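You operate a simulated robot arm through the tools that you are given. There is no shell and no other tool.

You run a simulated robot arm. Do the job below in one go: nothing can be reset, and whatever is moved stays where it is left.

JOB
Switch the monitor on, push the keyboard back, wake the screen and tilt the glare away.
Fine: the mouse goes on its pad, which wakes the screen; the monitor tips forward and stays on.

It is judged by the outcome, as a careful person would: the job done as asked, and still so three seconds after it is handed in. It fails if anything else is knocked over, pushed out of place, dropped, spilled or broken.

ROBOT AND FRAMES
A 6-joint arm with a two-finger gripper, fixed in place. Base frame: the origin is at the foot of the arm, x ahead of it, y to its left, z up; the work surface is at about z = 750. Units: mm, rad, N and s.
It reaches about 1298 mm from its shoulder. Its first joint turns from -2.601 to 2.601 rad. Payload 1.57 kg.
The tool frame sits at the grasp point between the pads (the TCP): z along the fingers, y along the line on which they close. The tips reach 21 mm beyond it. The gripper opens to 70 mm. The gripper's body begins 50 mm behind the TCP.
Orientation is told as [roll, pitch, yaw] about the base's x, y, z axes, in that order, counted from this pose: with the fingers straight down and closing along the base's y, the tool's x points along the base's -x, its y along +y and its z along -z.

CONTROLS
- The arm moves only by the tool apply_moves. Its argument "steps" is a list that holds one entry, the list of rows, each a list of 7 numbers: the opening, from 0 (shut) to 1 (fully open), then the shift along the tool's x, y, z in mm, then the turn, a rotation vector about the tool's x, y, z in rad. In form: [[[claw, dx, dy, dz, wx, wy, wz], ...]]. A call has 1 to 20 rows; each row shifts and turns the commanded pose from where the row before left it, along the tool's axes as they then stand. Rows are played at 5 a second. More than 50 mm and 0.15 rad between two rows, or a gripper value outside its range, and nothing of the call is played. Where a pose cannot be reached the arm comes as near as it can. A force on the tool above 50 N (or 10 N above the force at the start of the call, whichever is more), or a blocked arm, ends the call early, and 0.2 s more pass. The fingers move at their own pace and stop on an object; they squeeze with about 30 N. The grip force told is the motor's: it shows also when the fingers shut on nothing. Time passes only in rows, and 0.2 s behind the last, so rows that do not move let the fingers close. It gives the time, the measured TCP pose, the force on the tool (base axes), the opening and the grip force at its end, in the units of the frame above (readings bear some noise), with the torque about the TCP (base axes, N m) and any sound that the robot's microphone picked up, and new pictures: "pictures" is both (left out), scene, wrist or none.
- Cameras (640 x 400 px; columns grow to the right, rows downward): "scene" is fixed at [52.8, 649.2, 1319.2]; the picture's right is [-0.02, -1.00, 0.00], its down [-0.61, 0.01, -0.79] and it looks along [0.79, -0.02, -0.61] (base axes); focal length 325 px, centre (320, 200). "wrist" rides on the gripper at [79, 4, -81] in the tool frame; the picture's right is [-0.05, 1.00, 0.00], its down [-0.67, -0.04, -0.74] and it looks along [-0.74, -0.04, 0.67] (tool axes); focal length 256 px, centre (320, 200). There is no depth. A picture from a camera that has moved, and an enlarged one, comes with that camera's place and axes in the base frame and with its lens.
- move_column(by): slides the trunk up (or, below 0, down) by that many mm; the arm rides with it, the base frame stays. It gives what a move gives, with no picture.
- zoom(camera, box): a new picture of the part [left, top, right, bottom] of that camera's present view, enlarged. It takes no simulated time.
- job_done(): hands the job in; it is judged then, once.

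Places have to be worked out from the pictures, the camera data and where the tool is seen. Open the gripper and draw the arm clear of the work before you hand the job in, unless the task says otherwise.

The tools are called after ">>>" as name(argument=value, ...) on one line, values as JSON. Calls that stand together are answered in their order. apply_moves: Moves the arm, as the interface text tells. Its arguments: {"type":"object","properties":{"steps":{"type":"array"},"pictures":{"type":"string","enum":["both","scene","wrist","none"]}},"required":["steps"]} The other tools are called the same way: move_column (by) slides the trunk up or down; zoom (camera, box) takes an enlarged picture of a part of a camera's view; job_done () hands the job in.

At the start:

```text
time_s: 0.0
ee_pos: [411.5, 535.0, 1034.5]
orientation: [0.002, -0.002, 0.001]
force: [-0.2, 0.3, 0.8]
ft_torque: [0.02, 0.01, -0.04]
width: 70.1
finger_force: 0.0
trunk travel left (down, up): [-717.0, 253.0]
```

scene: 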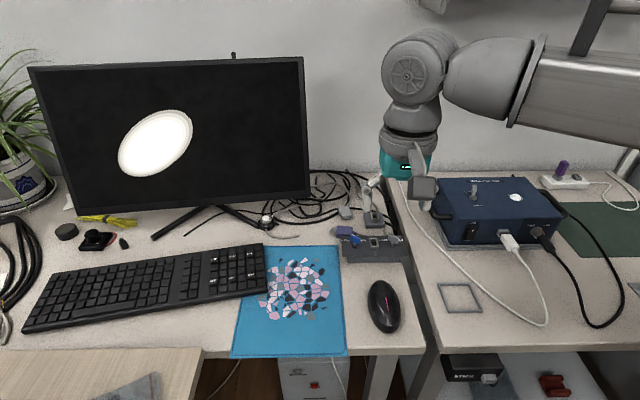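
wrist: 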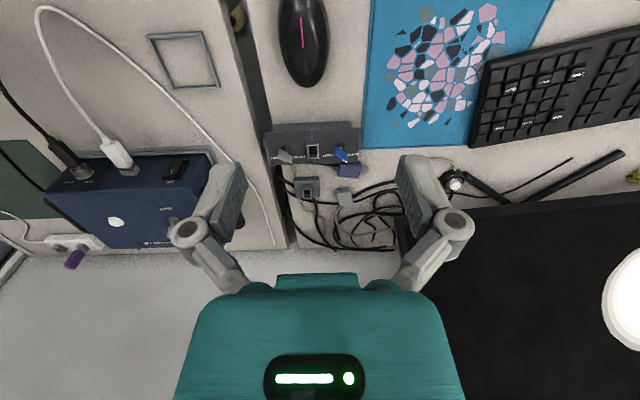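

The pictures show the monitor, a keyboard overlapping the blue mouse pad, the mouse off the pad to its right, and a small switch block behind the mouse. I zoom in on these parts before moving anything.

>>> zoom(camera="scene", box=[320, 160, 440, 280])

>>> zoom(camera="scene", box=[20, 40, 330, 240])

>>> zoom(camera="wrist", box=[240, 100, 400, 220])

>>> zoom(camera="scene", box=[200, 220, 440, 370])

>>> zoom(camera="scene", box=[0, 200, 280, 375])

```text
3.33 times, centred on (380, 220) of scene
camera zoom: at [52.8, 649.2, 1319.2], right [-0.02, -1.0, 0.0], down [-0.61, 0.01, -0.79], along [0.79, -0.02, -0.61], focal length 1084 px, centre (120, 133)
```

zoom: 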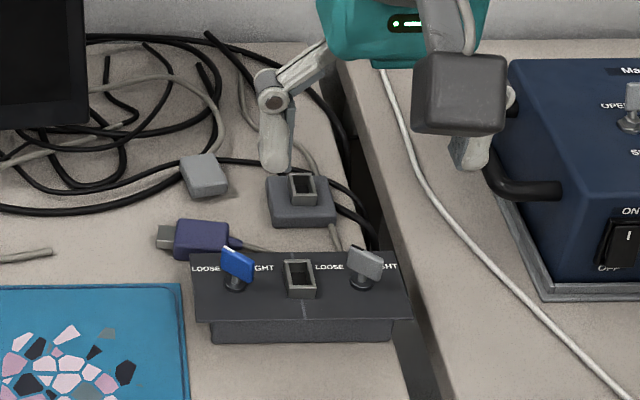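

```text
2.00 times, centred on (175, 140) of scene
camera zoom: at [52.8, 649.2, 1319.2], right [-0.02, -1.0, 0.0], down [-0.61, 0.01, -0.79], along [0.79, -0.02, -0.61], focal length 650 px, centre (610, 320)
```

zoom: 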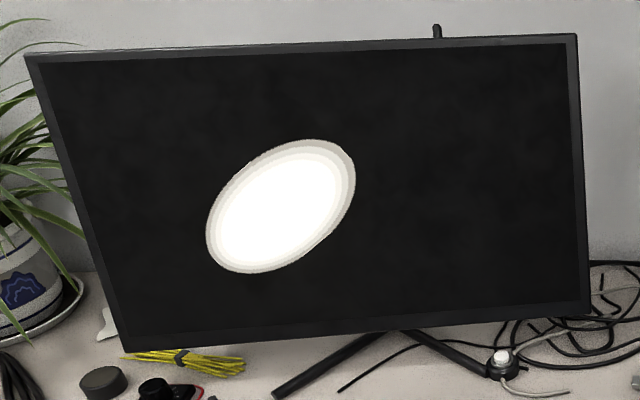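

```text
3.33 times, centred on (320, 160) of wrist
camera zoom: at [331.2, 538.7, 1115.8], right [0.05, 1.0, 0.0], down [0.67, -0.04, 0.75], along [0.74, -0.04, -0.67], focal length 853 px, centre (320, 333)
```

zoom: 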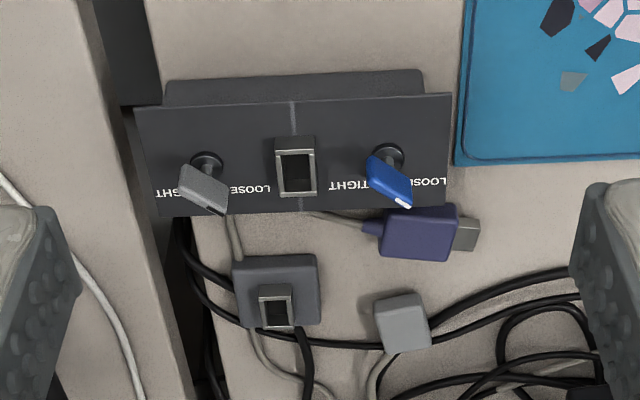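

```text
2.67 times, centred on (320, 295) of scene
camera zoom: at [52.8, 649.2, 1319.2], right [-0.02, -1.0, 0.0], down [-0.61, 0.01, -0.79], along [0.79, -0.02, -0.61], focal length 867 px, centre (320, -53)
```

zoom: 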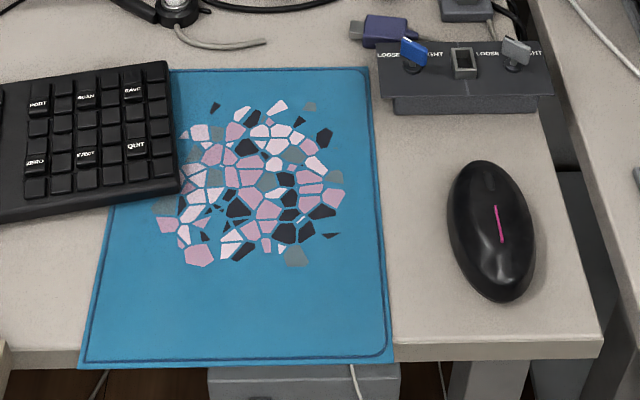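

```text
2.29 times, centred on (140, 288) of scene
camera zoom: at [52.8, 649.2, 1319.2], right [-0.02, -1.0, 0.0], down [-0.61, 0.01, -0.79], along [0.79, -0.02, -0.61], focal length 743 px, centre (731, 0)
```

zoom: 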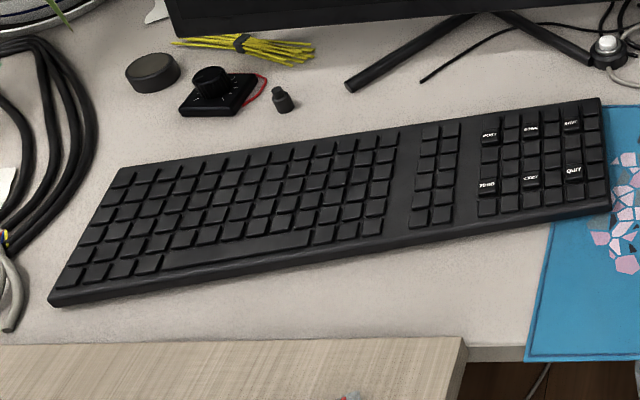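

There is a round puck with a white button beside the monitor's right foot; I look closer at it and at the monitor's bezel for a power button.

>>> zoom(camera="scene", box=[230, 190, 310, 240])

>>> zoom(camera="scene", box=[200, 160, 330, 240])

>>> zoom(camera="scene", box=[60, 180, 220, 260])

>>> zoom(camera="wrist", box=[400, 130, 640, 280])

>>> zoom(camera="scene", box=[200, 40, 320, 115])

```text
8.00 times, centred on (270, 215) of scene
camera zoom: at [52.8, 649.2, 1319.2], right [-0.02, -1.0, 0.0], down [-0.61, 0.01, -0.79], along [0.79, -0.02, -0.61], focal length 2602 px, centre (720, 80)
```

zoom: 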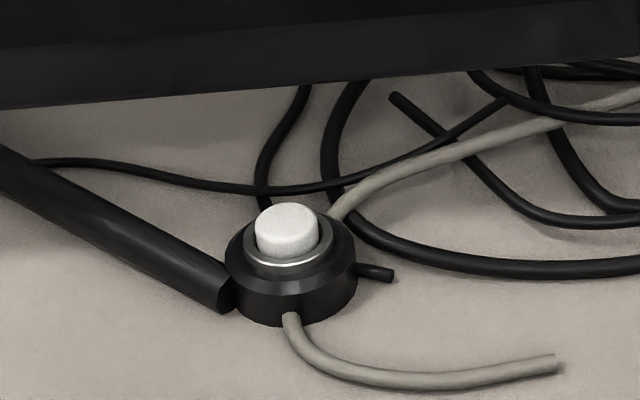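

```text
4.92 times, centred on (265, 200) of scene
camera zoom: at [52.8, 649.2, 1319.2], right [-0.02, -1.0, 0.0], down [-0.61, 0.01, -0.79], along [0.79, -0.02, -0.61], focal length 1601 px, centre (591, 200)
```

zoom: 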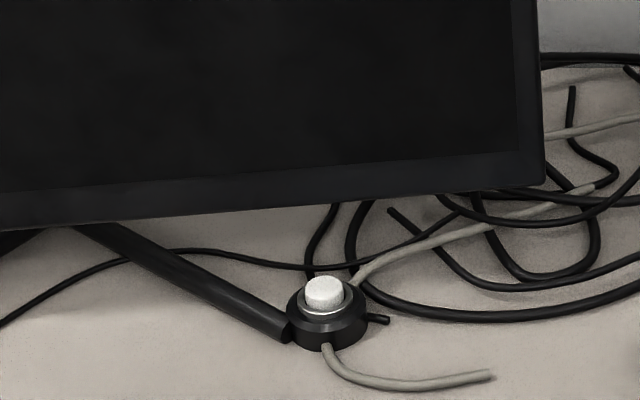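

```text
4.00 times, centred on (140, 220) of scene
camera zoom: at [52.8, 649.2, 1319.2], right [-0.02, -1.0, 0.0], down [-0.61, 0.01, -0.79], along [0.79, -0.02, -0.61], focal length 1301 px, centre (1040, 120)
```

zoom: 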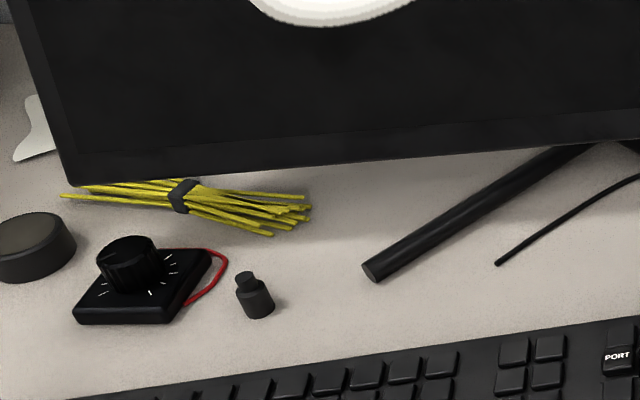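

```text
2.67 times, centred on (520, 205) of wrist
camera zoom: at [331.2, 538.7, 1115.8], right [0.05, 1.0, 0.0], down [0.67, -0.04, 0.75], along [0.74, -0.04, -0.67], focal length 683 px, centre (-213, 187)
```

zoom: 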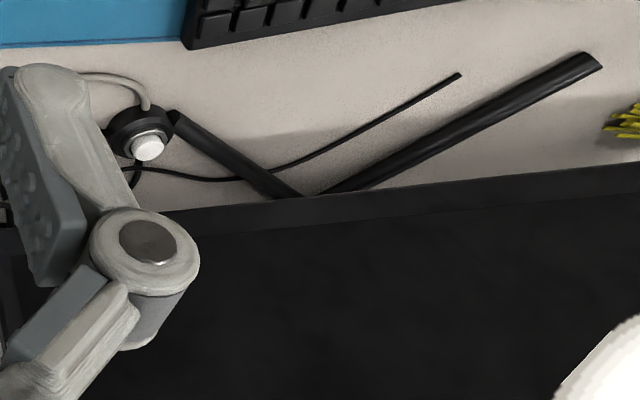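

```text
5.33 times, centred on (260, 78) of scene
camera zoom: at [52.8, 649.2, 1319.2], right [-0.02, -1.0, 0.0], down [-0.61, 0.01, -0.79], along [0.79, -0.02, -0.61], focal length 1735 px, centre (640, 853)
```

zoom: 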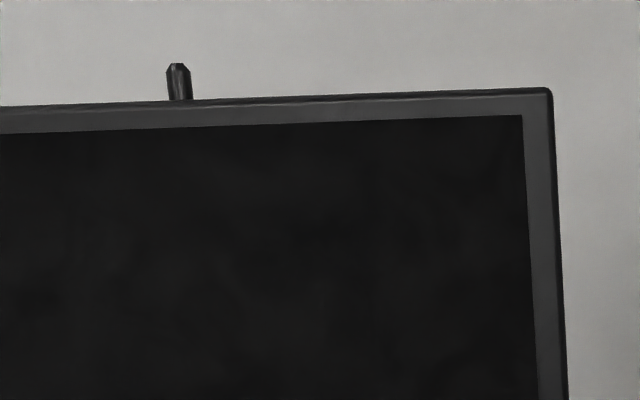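

The white-topped puck sits at about (675, 770, 780) just before the monitor's right foot, the keyboard runs from about (465, 740) to (387, 1186), and the mouse lies near (428, 513). I first move the arm left, high above everything, to look at the monitor and the puck with the wrist camera.

>>> apply_moves(steps=[[[0, 0, 40, 0, 0, 0, 0], [0, 0, 40, 0, 0, 0, 0], [0, 0, 40, 0, 0, 0, 0], [0, 0, 40, 0, 0, 0, 0], [0, 0, 40, 0, 0, 0, 0], [0, 0, 0, 0, 0, 0, 0]]])

```text
time_s: 1.4
ee_pos: [410.0, 734.6, 1036.0]
orientation: [0.002, -0.001, -0.001]
force: [-0.5, 0.8, -0.8]
ft_torque: [-0.05, -0.01, 0.0]
width: 0.0
finger_force: 28.2
trunk travel left (down, up): [-717.0, 253.0]
camera wrist: at [330.3, 738.6, 1115.7], right [0.05, 1.0, 0.0], down [0.67, -0.04, 0.75], along [0.74, -0.04, -0.67], focal length 256 px, centre (320, 200)
```

scene: 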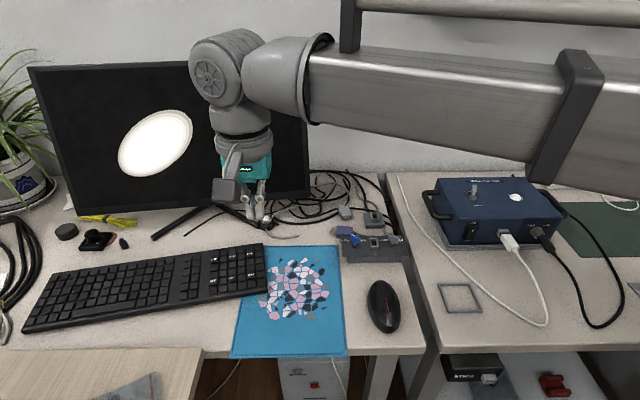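
wrist: 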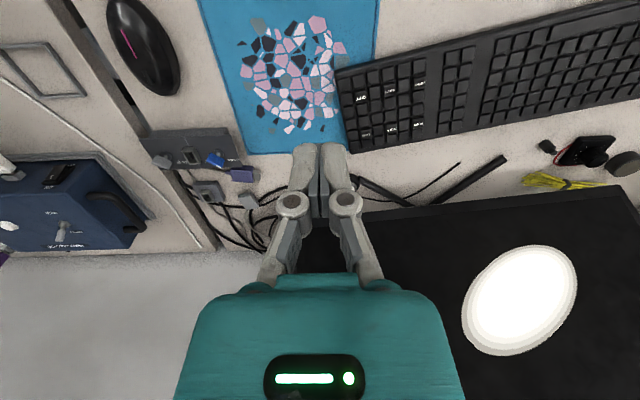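

The wrist view shows the monitor and its feet but not its top edge or rear. I raise the arm and move it further left to see the monitor's stand, the rod over its top edge, and the keyboard's far end.

>>> apply_moves(steps=[[[0, 10, 20, -45, 0, 0, 0], [0, 10, 20, -45, 0, 0, 0], [0, 10, 20, -45, 0, 0, 0], [0, 10, 20, -45, 0, 0, 0], [0, 10, 20, -45, 0, 0, 0], [0, 0, 0, 0, 0, 0, 0]]])

```text
refused: row 1 steps farther than a row can; nothing moved
```

The rows were slightly too long, so I shorten them and repeat.

>>> apply_moves(steps=[[[0, 10, 20, -40, 0, 0, 0], [0, 10, 20, -40, 0, 0, 0], [0, 10, 20, -40, 0, 0, 0], [0, 10, 20, -40, 0, 0, 0], [0, 10, 20, -40, 0, 0, 0], [0, 0, 0, 0, 0, 0, 0]]])

```text
time_s: 2.8
ee_pos: [361.9, 834.6, 1036.0]
orientation: [0.003, -0.002, 0.0]
force: [-0.3, -0.3, 0.0]
ft_torque: [-0.02, -0.01, -0.01]
width: 0.0
finger_force: 28.3
out of reach, approached as far as the arm can: row 1, 2, 3, 4, 5
trunk travel left (down, up): [-717.0, 253.0]
camera wrist: at [281.5, 838.3, 1115.7], right [0.05, 1.0, 0.0], down [0.67, -0.04, 0.75], along [0.74, -0.04, -0.67], focal length 256 px, centre (320, 200)
```

scene: 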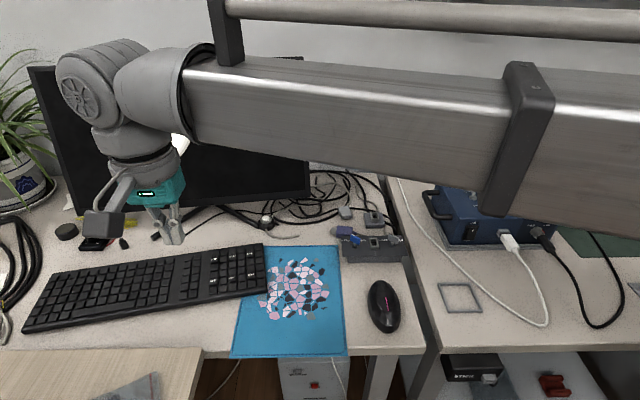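
wrist: 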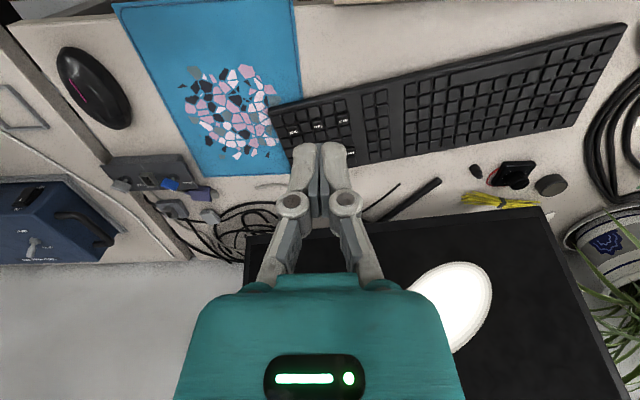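

The height stayed at 1036, so the arm is at its top for this trunk height; I lift the trunk to look from higher.

>>> move_column(by=230)

>>> apply_moves(steps=[[[0, 0, 0, 0, 0, 0, 0]]])

```text
time_s: 5.2
ee_pos: [361.6, 834.7, 1264.8]
orientation: [0.001, -0.002, 0.0]
force: [0.6, -0.6, -0.1]
ft_torque: [0.0, -0.02, -0.01]
width: 0.0
finger_force: 28.6
trunk travel left (down, up): [-947.0, 23.0]
```

```text
time_s: 5.6
ee_pos: [362.2, 834.6, 1265.4]
orientation: [0.003, -0.001, 0.0]
force: [-0.5, 0.3, 0.7]
ft_torque: [0.0, -0.02, 0.03]
width: 0.0
finger_force: 28.1
trunk travel left (down, up): [-947.0, 23.0]
camera wrist: at [281.7, 838.1, 1345.7], right [0.05, 1.0, 0.0], down [0.67, -0.04, 0.75], along [0.74, -0.04, -0.67], focal length 256 px, centre (320, 200)
```

scene: 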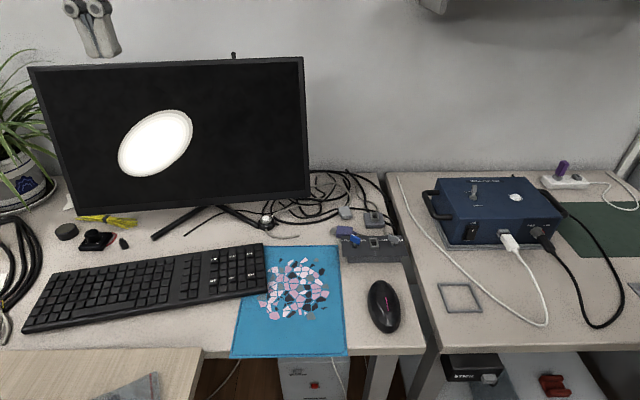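
wrist: 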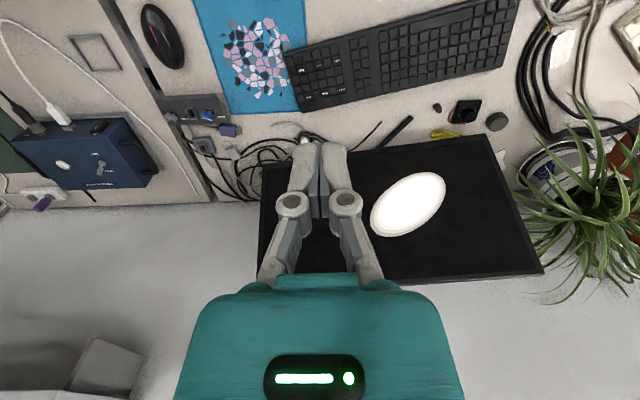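

From up here the whole monitor is in view; I zoom to read its edges, the keyboard and the objects behind it.

>>> zoom(camera="wrist", box=[240, 80, 560, 290])

>>> zoom(camera="wrist", box=[260, 0, 560, 190])

>>> zoom(camera="wrist", box=[100, 0, 320, 160])

```text
1.90 times, centred on (400, 185) of wrist
camera zoom: at [281.7, 838.1, 1345.7], right [0.05, 1.0, 0.0], down [0.67, -0.04, 0.75], along [0.74, -0.04, -0.67], focal length 488 px, centre (168, 229)
```

zoom: 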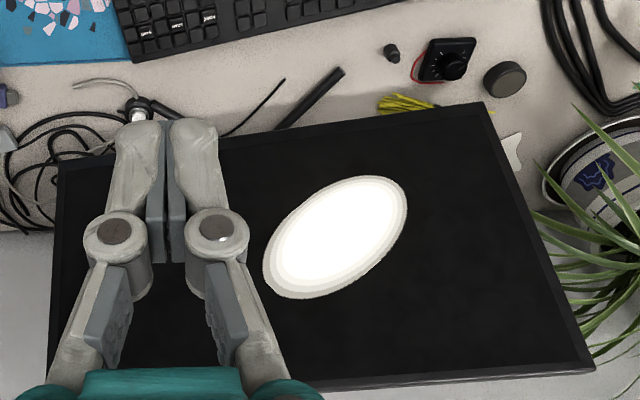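

```text
2.11 times, centred on (410, 95) of wrist
camera zoom: at [281.7, 838.1, 1345.7], right [0.05, 1.0, 0.0], down [0.67, -0.04, 0.75], along [0.74, -0.04, -0.67], focal length 539 px, centre (130, 421)
```

zoom: 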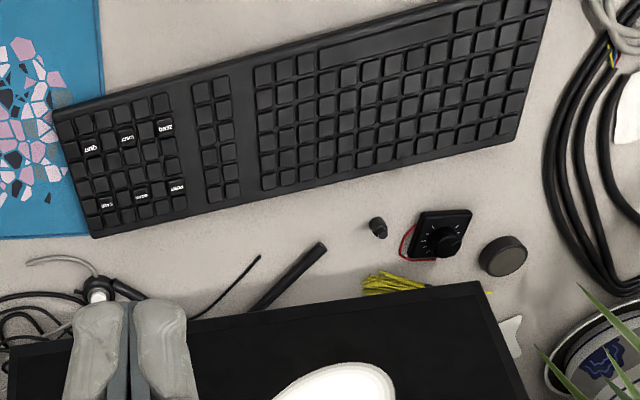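

```text
2.50 times, centred on (210, 80) of wrist
camera zoom: at [281.7, 838.1, 1345.7], right [0.05, 1.0, 0.0], down [0.67, -0.04, 0.75], along [0.74, -0.04, -0.67], focal length 640 px, centre (595, 500)
```

zoom: 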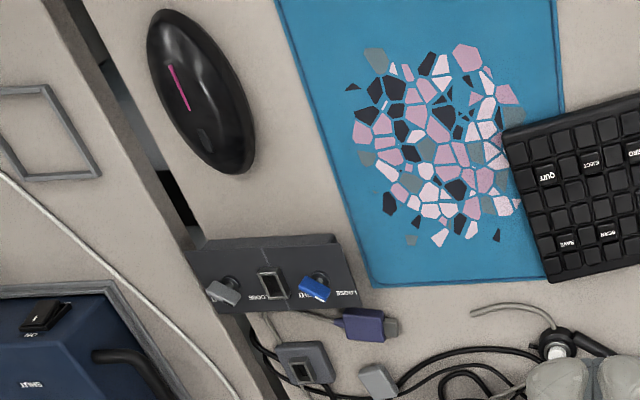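

The monitor leans back about 21°, its bottom bezel at z≈840 running from (683, 658) to (632, 1193), top edge near z≈1132; the button puck is tucked just under that bezel. I move forward at this height (well over the monitor's top) to see what the rod behind the monitor is.

>>> apply_moves(steps=[[[0, -45, -10, 0, 0, 0, 0], [0, -45, -10, 0, 0, 0, 0], [0, -45, -10, 0, 0, 0, 0], [0, -45, -10, 0, 0, 0, 0], [0, -45, 0, 0, 0, 0, 0], [0, 0, 0, 0, 0, 0, 0]]])

```text
time_s: 7.0
ee_pos: [587.5, 794.3, 1265.7]
orientation: [0.002, -0.001, 0.0]
force: [0.0, 0.2, -0.2]
ft_torque: [0.0, -0.06, -0.02]
width: 0.0
finger_force: 28.6
trunk travel left (down, up): [-947.0, 23.0]
camera wrist: at [506.9, 797.4, 1346.1], right [0.05, 1.0, 0.0], down [0.67, -0.04, 0.75], along [0.74, -0.04, -0.67], focal length 256 px, centre (320, 200)
```

scene: 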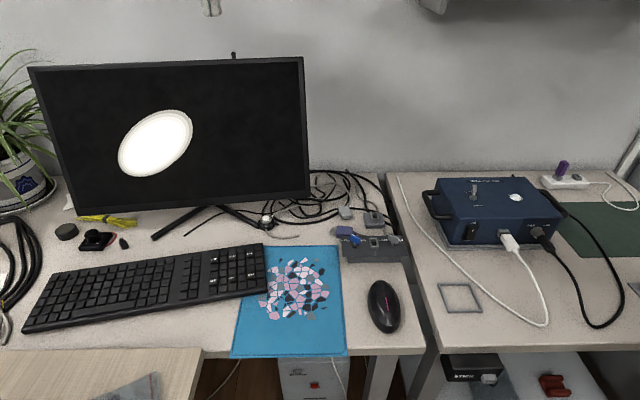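
wrist: 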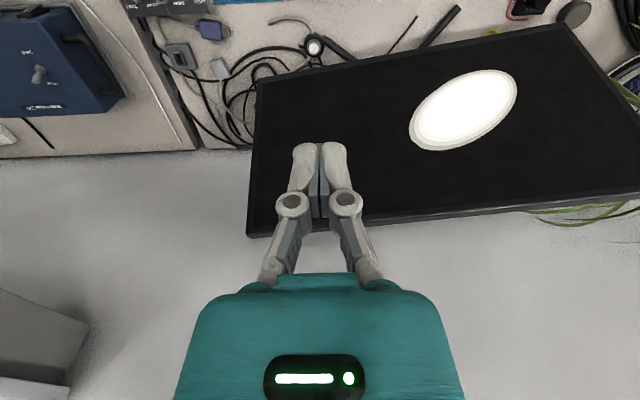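

The rod is hidden behind the fingers here. I shift forward and to the right so it comes into view beside them.

>>> apply_moves(steps=[[[0, -40, -25, 0, 0, 0, 0], [0, -40, -25, 0, 0, 0, 0], [0, -40, -25, 0, 0, 0, 0], [0, 0, -25, 0, 0, 0, 0], [0, 0, 0, 0, 0, 0, 0]]])

>>> zoom(camera="wrist", box=[240, 0, 640, 250])

```text
time_s: 8.2
ee_pos: [707.3, 693.0, 1264.7]
orientation: [0.0, 0.001, 0.0]
force: [-0.1, -0.6, -0.9]
ft_torque: [0.01, -0.01, -0.04]
width: 0.0
finger_force: 28.7
trunk travel left (down, up): [-947.0, 23.0]
camera wrist: at [627.9, 697.3, 1345.3], right [0.05, 1.0, 0.0], down [0.67, -0.04, 0.75], along [0.74, -0.04, -0.67], focal length 256 px, centre (320, 200)
```

scene: 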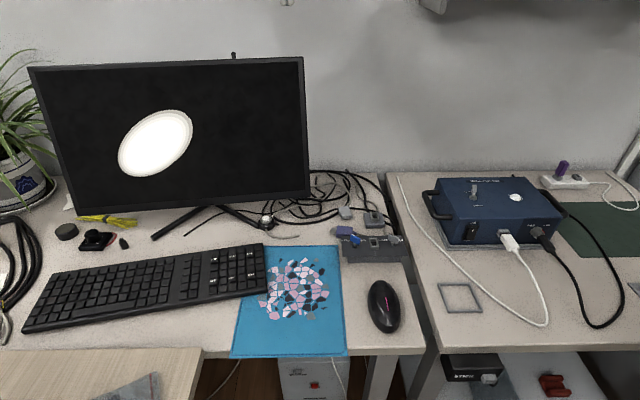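
wrist: 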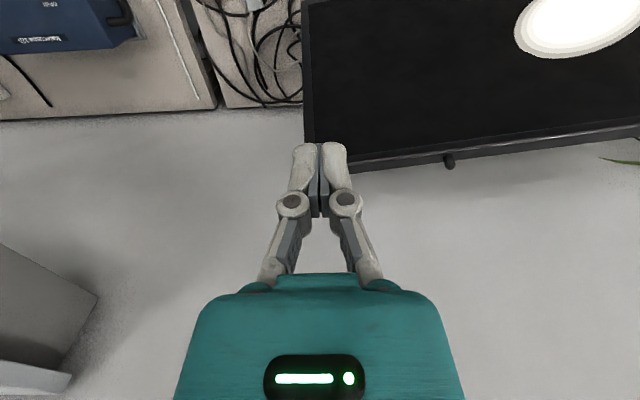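

```text
1.60 times, centred on (440, 125) of wrist
camera zoom: at [627.9, 697.3, 1345.3], right [0.05, 1.0, 0.0], down [0.67, -0.04, 0.75], along [0.74, -0.04, -0.67], focal length 410 px, centre (128, 320)
```

zoom: 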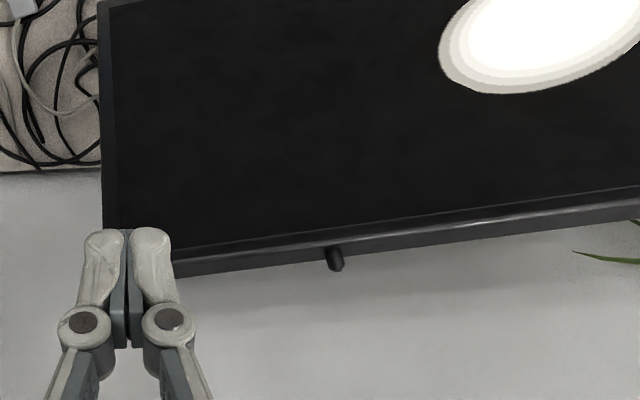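

A short black post sticks up from behind the monitor's top edge. Before deciding what the power control is, I turn the gripper by 90° to the right of the monitor so the wrist camera looks along its rear side.

>>> apply_moves(steps=[[[0, -5, -40, 0, 0, 0, 0], [0, -5, -40, 0, 0, 0, 0], [0, -5, -40, 0, 0, 0, 0], [0, 0, 0, 0, 0, 0, -0.14], [0, 0, 0, 0, 0, 0, -0.14], [0, 0, 0, 0, 0, 0, -0.14], [0, 0, 0, 0, 0, 0, -0.14], [0, 0, 0, 0, 0, 0, -0.14], [0, 0, 0, 0, 0, 0, -0.14], [0, 0, 0, 0, 0, 0, -0.14], [0, 0, 0, 0, 0, 0, -0.14], [0, 0, 0, 0, 0, 0, -0.14], [0, 0, 0, 0, 0, 0, -0.14], [0, 0, 0, 0, 0, 0, -0.14], [0, 0, 0, 0, 0, 0, 0]]])

```text
time_s: 11.4
ee_pos: [720.9, 574.4, 1266.2]
orientation: [-0.002, -0.001, 1.541]
force: [0.1, -0.5, 0.2]
ft_torque: [-0.02, -0.01, -0.01]
width: 0.1
finger_force: 28.0
trunk travel left (down, up): [-947.0, 23.0]
camera wrist: at [714.1, 494.2, 1345.7], right [-1.0, 0.08, 0.0], down [0.05, 0.66, 0.75], along [0.06, 0.74, -0.67], focal length 256 px, centre (320, 200)
```

scene: 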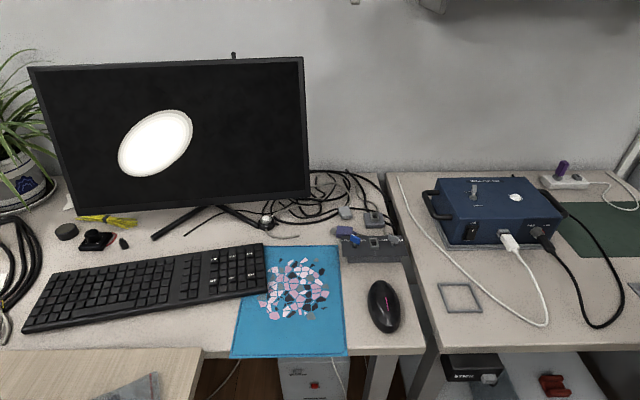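
wrist: 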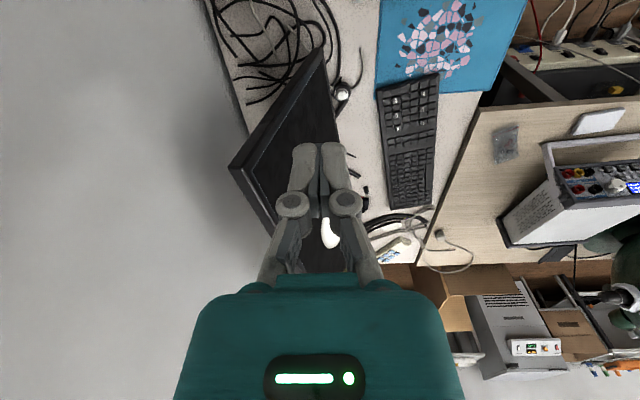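

Now I shift toward the wall side (staying about 100 mm clear of the monitor and the wall) and lower a bit to see the monitor's rear.

>>> apply_moves(steps=[[[0, 0, -35, 0, 0, 0, 0], [0, 0, -35, 0, 0, 0, 0], [0, 20, -35, 0, 0, 0, 0], [0, 20, 0, 35, 0, 0, 0], [0, 0, 0, 35, 0, 0, 0], [0, 0, 0, 35, 0, 0, 0], [0, 0, 0, 0, 0, 0, 0]]])

>>> zoom(camera="wrist", box=[160, 0, 480, 200])

```text
time_s: 13.0
ee_pos: [825.5, 531.4, 1265.0]
orientation: [0.001, -0.002, 1.539]
force: [-0.6, 0.3, 0.3]
ft_torque: [-0.03, 0.01, -0.04]
width: 0.1
finger_force: 28.4
out of reach, approached as far as the arm can: row 4, 5, 6
trunk travel left (down, up): [-947.0, 23.0]
camera wrist: at [817.6, 450.8, 1345.6], right [-1.0, 0.08, 0.0], down [0.06, 0.66, 0.75], along [0.06, 0.74, -0.67], focal length 256 px, centre (320, 200)
```

scene: 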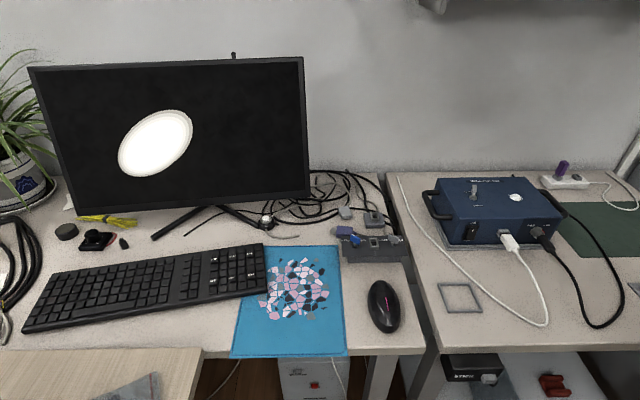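
wrist: 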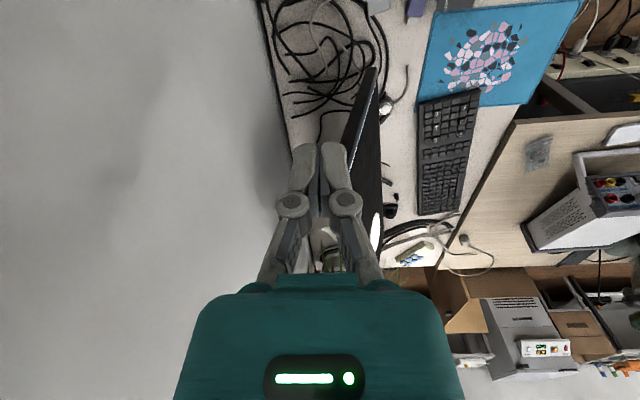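

```text
2.00 times, centred on (320, 100) of wrist
camera zoom: at [817.6, 450.8, 1345.6], right [-1.0, 0.08, 0.0], down [0.06, 0.66, 0.75], along [0.06, 0.74, -0.67], focal length 512 px, centre (320, 400)
```

zoom: 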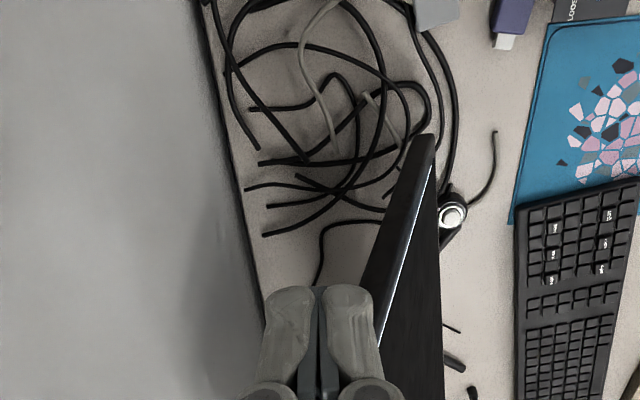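

The rear is still hidden by the fingers. I turn the gripper further, so the camera looks diagonally at the monitor's back with the post visible beside the fingers.

>>> apply_moves(steps=[[[0, 0, 0, 0, 0, 0, -0.14], [0, 0, 0, 0, 0, 0, -0.14], [0, 0, 0, 0, 0, 0, -0.14], [0, 0, 0, 0, 0, 0, -0.14], [0, 0, 0, 0, 0, 0, -0.14], [0, 0, 0, 0, 0, 0, -0.14], [0, 0, -35, 0, 0, 0, 0], [0, 0, -35, 0, 0, 0, 0], [0, 0, 0, 0, 0, 0, 0]]])

>>> zoom(camera="wrist", box=[120, 0, 440, 200])

```text
time_s: 15.0
ee_pos: [870.3, 581.1, 1267.9]
orientation: [-0.004, 0.001, 2.376]
force: [-22.5, -7.1, -3.2]
ft_torque: [0.77, -1.78, -2.11]
width: 0.0
finger_force: 28.3
trunk travel left (down, up): [-947.0, 23.0]
camera wrist: at [922.6, 521.8, 1348.4], right [-0.73, -0.68, 0.0], down [-0.46, 0.49, 0.74], along [-0.51, 0.54, -0.67], focal length 256 px, centre (320, 200)
```

scene: 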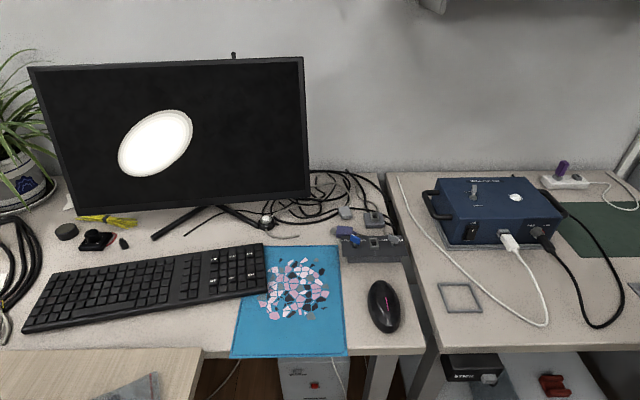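
wrist: 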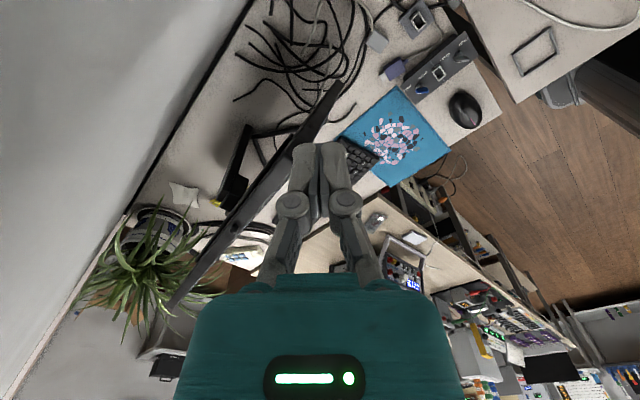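

```text
2.00 times, centred on (280, 100) of wrist
camera zoom: at [922.6, 521.8, 1348.4], right [-0.73, -0.68, 0.0], down [-0.46, 0.49, 0.74], along [-0.51, 0.54, -0.67], focal length 512 px, centre (400, 400)
```

zoom: 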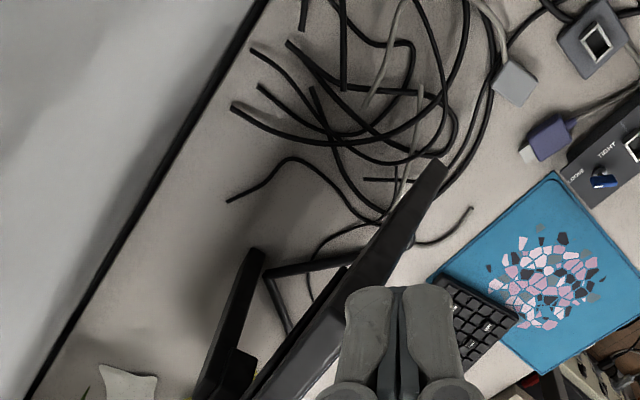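

The camera mount touched the wall (force −22 N) because the last shift went toward it; I back straight off the wall at once, along base −x.

>>> apply_moves(steps=[[[0, -18, 17.3, 0, 0, 0, 0], [0, -18, 17.3, 0, 0, 0, 0], [0, -14, 14, 0, 0, 0, 0], [0, 0, 0, 0, 0, 0, 0]]])

>>> zoom(camera="wrist", box=[120, 60, 360, 330])

```text
time_s: 16.0
ee_pos: [804.6, 581.2, 1263.8]
orientation: [-0.001, 0.0, 2.378]
force: [0.3, 0.2, -0.6]
ft_torque: [-0.01, 0.01, 0.02]
width: 0.2
finger_force: 28.5
trunk travel left (down, up): [-947.0, 23.0]
camera wrist: at [858.9, 522.5, 1345.4], right [-0.73, -0.69, 0.0], down [-0.46, 0.49, 0.75], along [-0.51, 0.54, -0.67], focal length 256 px, centre (320, 200)
```

scene: 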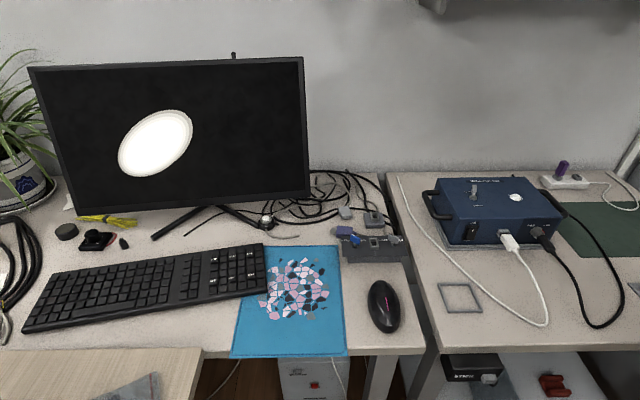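
wrist: 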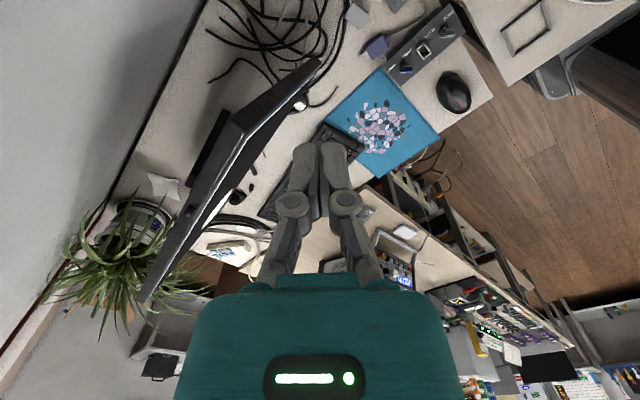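

```text
1.48 times, centred on (240, 195) of wrist
camera zoom: at [858.9, 522.5, 1345.4], right [-0.73, -0.69, 0.0], down [-0.46, 0.49, 0.75], along [-0.51, 0.54, -0.67], focal length 379 px, centre (438, 207)
```

zoom: 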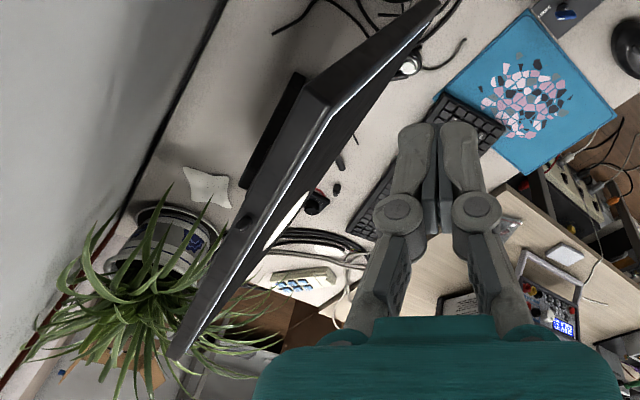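

The gripper is clear of the wall now, and nothing moved. The post shows at about (188, 210) of this view; I enlarge it.

>>> zoom(camera="wrist", box=[150, 170, 246, 230])

>>> zoom(camera="wrist", box=[180, 50, 340, 150])

```text
6.67 times, centred on (198, 200) of wrist
camera zoom: at [858.9, 522.5, 1345.4], right [-0.73, -0.69, 0.0], down [-0.46, 0.49, 0.75], along [-0.51, 0.54, -0.67], focal length 1707 px, centre (1133, 200)
```

zoom: 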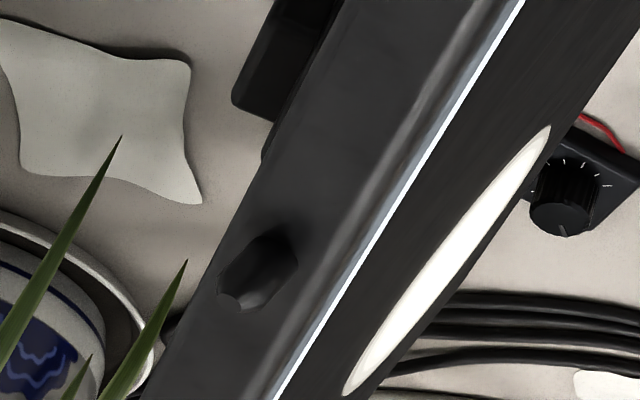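

```text
4.00 times, centred on (260, 100) of wrist
camera zoom: at [858.9, 522.5, 1345.4], right [-0.73, -0.69, 0.0], down [-0.46, 0.49, 0.75], along [-0.51, 0.54, -0.67], focal length 1024 px, centre (560, 600)
```

zoom: 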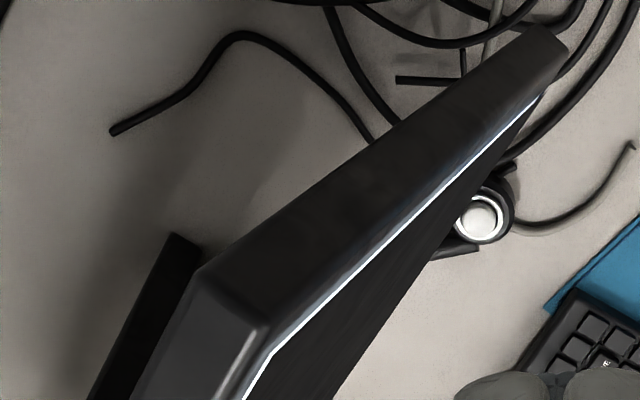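

The post is a small bat-shaped lever or button standing on the monitor's top edge, and the puck by the foot carries a white button. I check the labels on the blue box and other controls too, to rule out that one of them feeds the monitor.

>>> zoom(camera="scene", box=[420, 150, 600, 262])

>>> zoom(camera="scene", box=[222, 45, 252, 65])

>>> zoom(camera="scene", box=[270, 340, 430, 400])

>>> zoom(camera="scene", box=[0, 330, 220, 400])

>>> zoom(camera="scene", box=[200, 180, 320, 250])

```text
3.56 times, centred on (510, 206) of scene
camera zoom: at [52.8, 649.2, 1319.2], right [-0.02, -1.0, 0.0], down [-0.61, 0.01, -0.79], along [0.79, -0.02, -0.61], focal length 1156 px, centre (-356, 179)
```

zoom: 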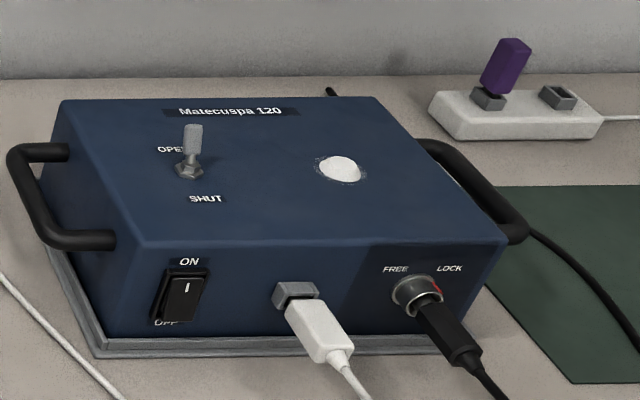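

```text
16.00 times, centred on (237, 55) of scene
camera zoom: at [52.8, 649.2, 1319.2], right [-0.02, -1.0, 0.0], down [-0.61, 0.01, -0.79], along [0.79, -0.02, -0.61], focal length 5204 px, centre (1648, 2520)
```

zoom: 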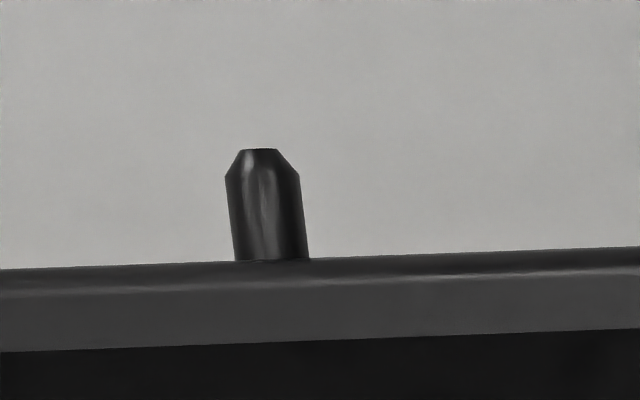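

```text
4.00 times, centred on (350, 370) of scene
camera zoom: at [52.8, 649.2, 1319.2], right [-0.02, -1.0, 0.0], down [-0.61, 0.01, -0.79], along [0.79, -0.02, -0.61], focal length 1301 px, centre (200, -480)
```

zoom: 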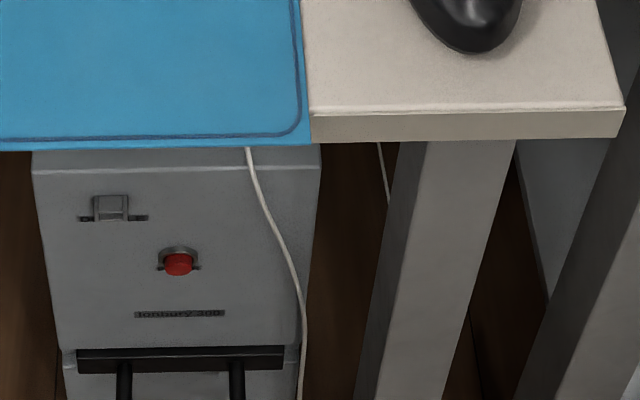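

```text
2.91 times, centred on (110, 365) of scene
camera zoom: at [52.8, 649.2, 1319.2], right [-0.02, -1.0, 0.0], down [-0.61, 0.01, -0.79], along [0.79, -0.02, -0.61], focal length 946 px, centre (931, -280)
```

zoom: 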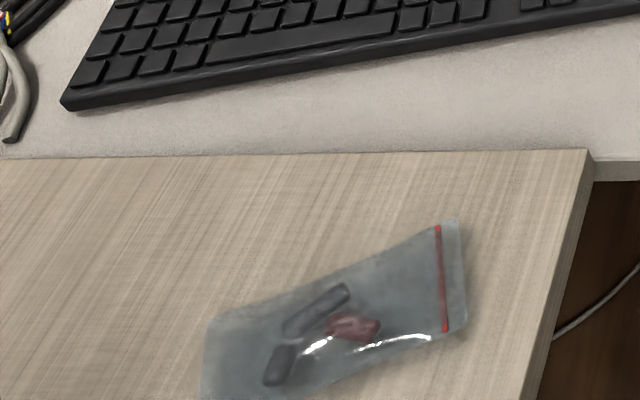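

```text
5.33 times, centred on (260, 215) of scene
camera zoom: at [52.8, 649.2, 1319.2], right [-0.02, -1.0, 0.0], down [-0.61, 0.01, -0.79], along [0.79, -0.02, -0.61], focal length 1735 px, centre (640, 120)
```

zoom: 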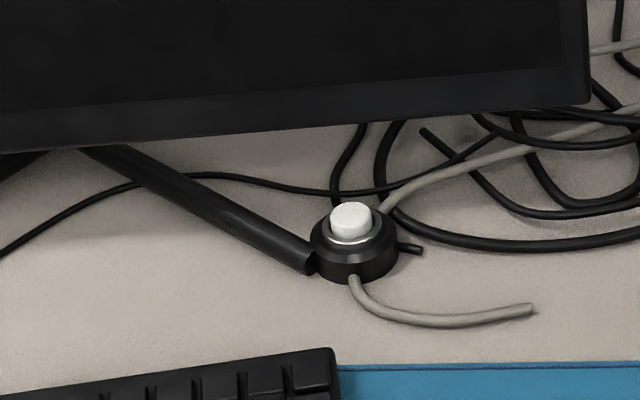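

The blue box and the floor unit are separate machines, so the white-topped puck fixed at the end of the monitor's foot is the likely power button. I go back in front of the monitor and turn the gripper back to its starting yaw.

>>> apply_moves(steps=[[[0, -35, 34, 0, 0, 0, 0], [0, -35, 34, 0, 0, 0, 0], [0, -35, 34, 0, 0, 0, 0], [0, -35, 34, 0, 0, 0, 0], [0, -35, 34, 0, 0, 0, 0], [0, 0, 0, 0, 0, 0, 0.145], [0, 0, 0, 0, 0, 0, 0.145], [0, 0, 0, 0, 0, 0, 0.145], [0, 0, 0, 0, 0, 0, 0.145], [0, 0, 0, 0, 0, 0, 0.145], [0, 0, 0, 0, 0, 0, 0.145], [0, 0, 0, 0, 0, 0, 0.145], [0, 0, 0, 0, 0, 0, 0.145], [0, 0, 0, 0, 0, 0, 0.145], [0, 0, 0, 0, 0, 0, 0.145], [0, 0, 0, 0, 0, 0, 0.145], [0, 0, 0, 0, 0, 0, 0.145], [0, 0, 0, 0, 0, 0, 0.145], [0, 0, 0, 0, 0, 0, 0.145], [0, 0, 0, 0, 0, 0, 0.145]]], pictures="none")

>>> apply_moves(steps=[[[0, 0, 0, 0, 0, 0, 0.1], [0, 0, 0, 0, 0, 0, 0.1], [0, 20, 30, 0, 0, 0, 0], [0, 20, 30, 0, 0, 0, 0], [0, 20, 30, 0, 0, 0, 0], [0, 20, 30, 0, 0, 0, 0], [0, 20, 30, 0, 0, 0, 0], [0, 0, 0, 0, 0, 0, 0]]])

```text
time_s: 20.2
ee_pos: [560.9, 579.5, 1265.0]
orientation: [0.003, -0.002, 0.2]
force: [0.6, 0.1, 0.3]
ft_torque: [-0.02, -0.02, 0.01]
width: 0.4
finger_force: 28.0
trunk travel left (down, up): [-947.0, 23.0]
```

```text
time_s: 22.0
ee_pos: [459.5, 729.5, 1267.0]
orientation: [0.001, -0.002, 0.004]
force: [-0.4, 0.3, 0.0]
ft_torque: [0.0, 0.04, -0.02]
width: 0.1
finger_force: 28.0
trunk travel left (down, up): [-947.0, 23.0]
camera wrist: at [380.4, 732.5, 1345.9], right [0.05, 1.0, 0.0], down [0.67, -0.03, 0.75], along [0.74, -0.04, -0.67], focal length 256 px, centre (320, 200)
```

scene: 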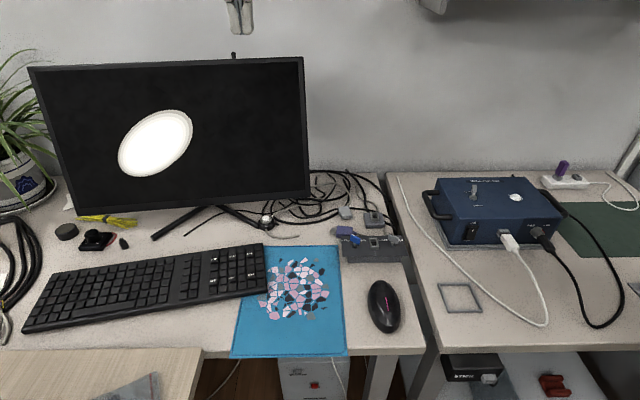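
wrist: 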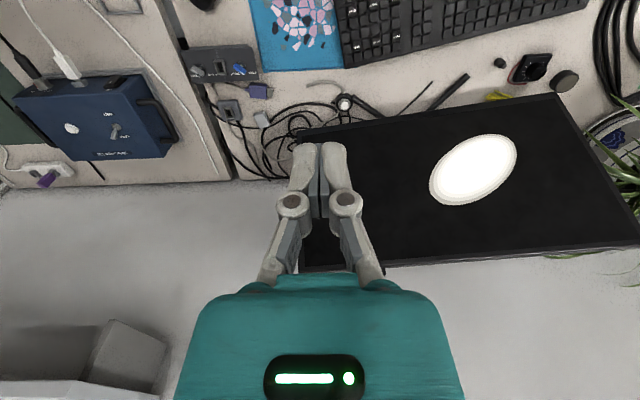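

Now I test tilting the gripper forward in free air, here high over the pad, to learn how this arm can pitch, since its height seems to come only from the trunk.

>>> apply_moves(steps=[[[0, 0, 0, 0, 0, -0.13, 0], [0, 0, 0, 0, 0, -0.13, 0], [0, 0, 0, 0, 0, -0.13, 0], [0, 0, 0, 0, 0, -0.13, 0], [0, 0, 0, 0, 0, 0, 0]]])

```text
time_s: 23.2
ee_pos: [459.8, 729.6, 1290.2]
orientation: [0.001, -0.523, 0.003]
force: [-0.2, -0.5, -0.3]
ft_torque: [0.01, -0.02, -0.01]
width: 0.1
finger_force: 29.1
out of reach, approached as far as the arm can: row 2, 3, 4
trunk travel left (down, up): [-947.0, 23.0]
camera wrist: at [350.1, 732.3, 1320.2], right [0.04, 1.0, 0.03], down [0.21, -0.04, 0.98], along [0.98, -0.04, -0.21], focal length 256 px, centre (320, 200)
```

scene: 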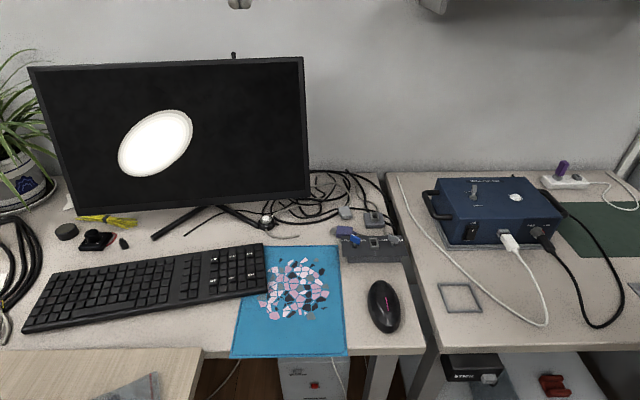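
wrist: 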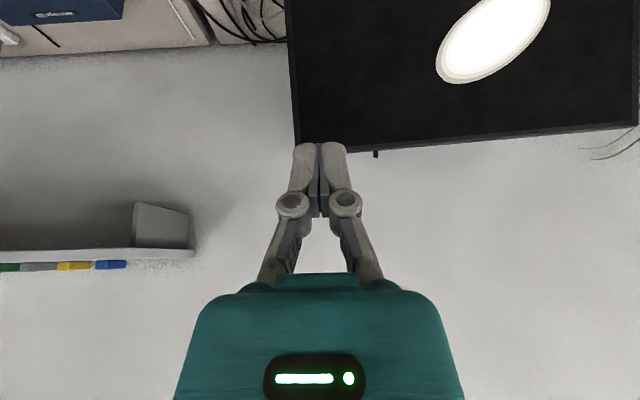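

Pitching works exactly: position is held while the height rises, so the wrist centre is about 185 mm above the grasp point and only the trunk sets height. I lower the trunk by 250 mm over the free desk space in front and check where the arm's links are.

>>> move_column(by=-250)

>>> apply_moves(steps=[[[0, 0, 0, 0, 0, 0, 0]]])

```text
time_s: 25.8
ee_pos: [460.7, 728.1, 1040.4]
orientation: [0.001, -0.519, 0.004]
force: [0.2, -0.2, -0.5]
ft_torque: [-0.02, -0.02, 0.01]
width: 0.0
finger_force: 28.5
trunk travel left (down, up): [-697.0, 273.0]
```

```text
time_s: 26.2
ee_pos: [459.4, 730.1, 1040.4]
orientation: [0.002, -0.519, 0.003]
force: [0.1, 0.4, -0.2]
ft_torque: [0.02, 0.0, 0.04]
width: 0.0
finger_force: 28.7
trunk travel left (down, up): [-697.0, 273.0]
camera wrist: at [349.9, 732.2, 1070.3], right [0.04, 1.0, 0.03], down [0.21, -0.04, 0.98], along [0.98, -0.04, -0.21], focal length 256 px, centre (320, 200)
```

scene: 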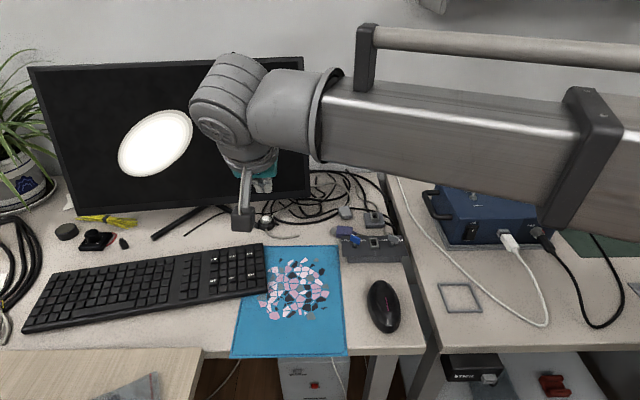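
wrist: 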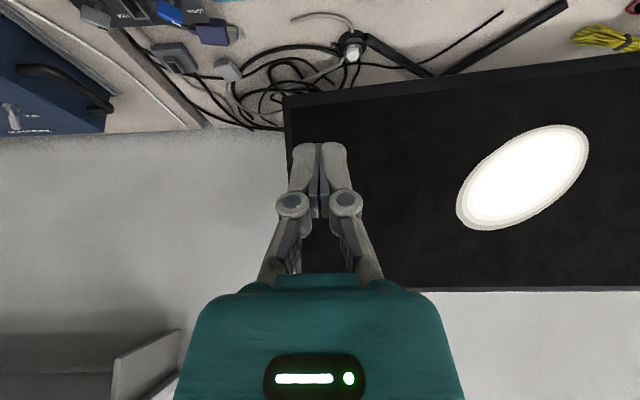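

The forearm comes in from the front right, well clear of the monitor, and passes only over the low desk things. I lower another 195 mm (tip to about z=827, still above keyboard and pad) and look.

>>> move_column(by=-195)

>>> apply_moves(steps=[[[0, 0, 0, 0, 0, 0, 0]]])

```text
time_s: 28.3
ee_pos: [459.9, 729.0, 845.4]
orientation: [0.002, -0.52, 0.004]
force: [-0.4, 0.2, -0.5]
ft_torque: [0.05, -0.01, -0.01]
width: 0.0
finger_force: 28.1
trunk travel left (down, up): [-502.0, 468.0]
```

```text
time_s: 28.7
ee_pos: [459.8, 728.1, 845.0]
orientation: [0.001, -0.52, 0.005]
force: [-0.4, 0.2, 0.1]
ft_torque: [0.04, -0.01, 0.04]
width: 0.0
finger_force: 28.7
trunk travel left (down, up): [-502.0, 468.0]
camera wrist: at [349.9, 732.2, 875.3], right [0.04, 1.0, 0.03], down [0.21, -0.04, 0.98], along [0.98, -0.04, -0.21], focal length 256 px, centre (320, 200)
```

scene: 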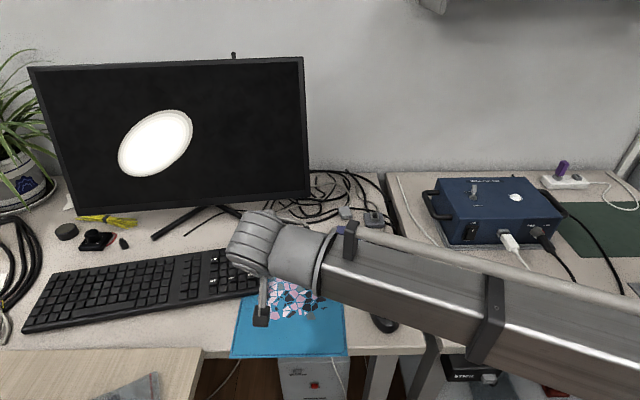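
wrist: 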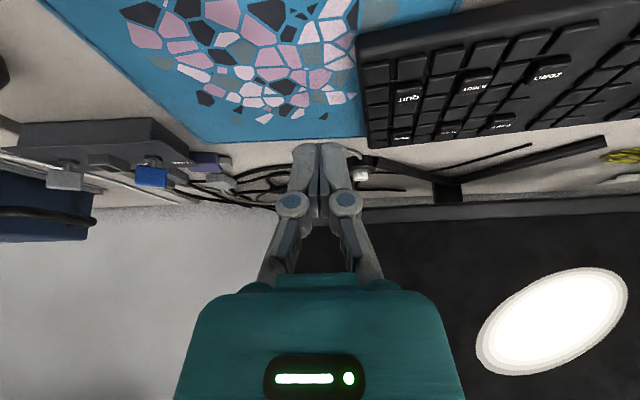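

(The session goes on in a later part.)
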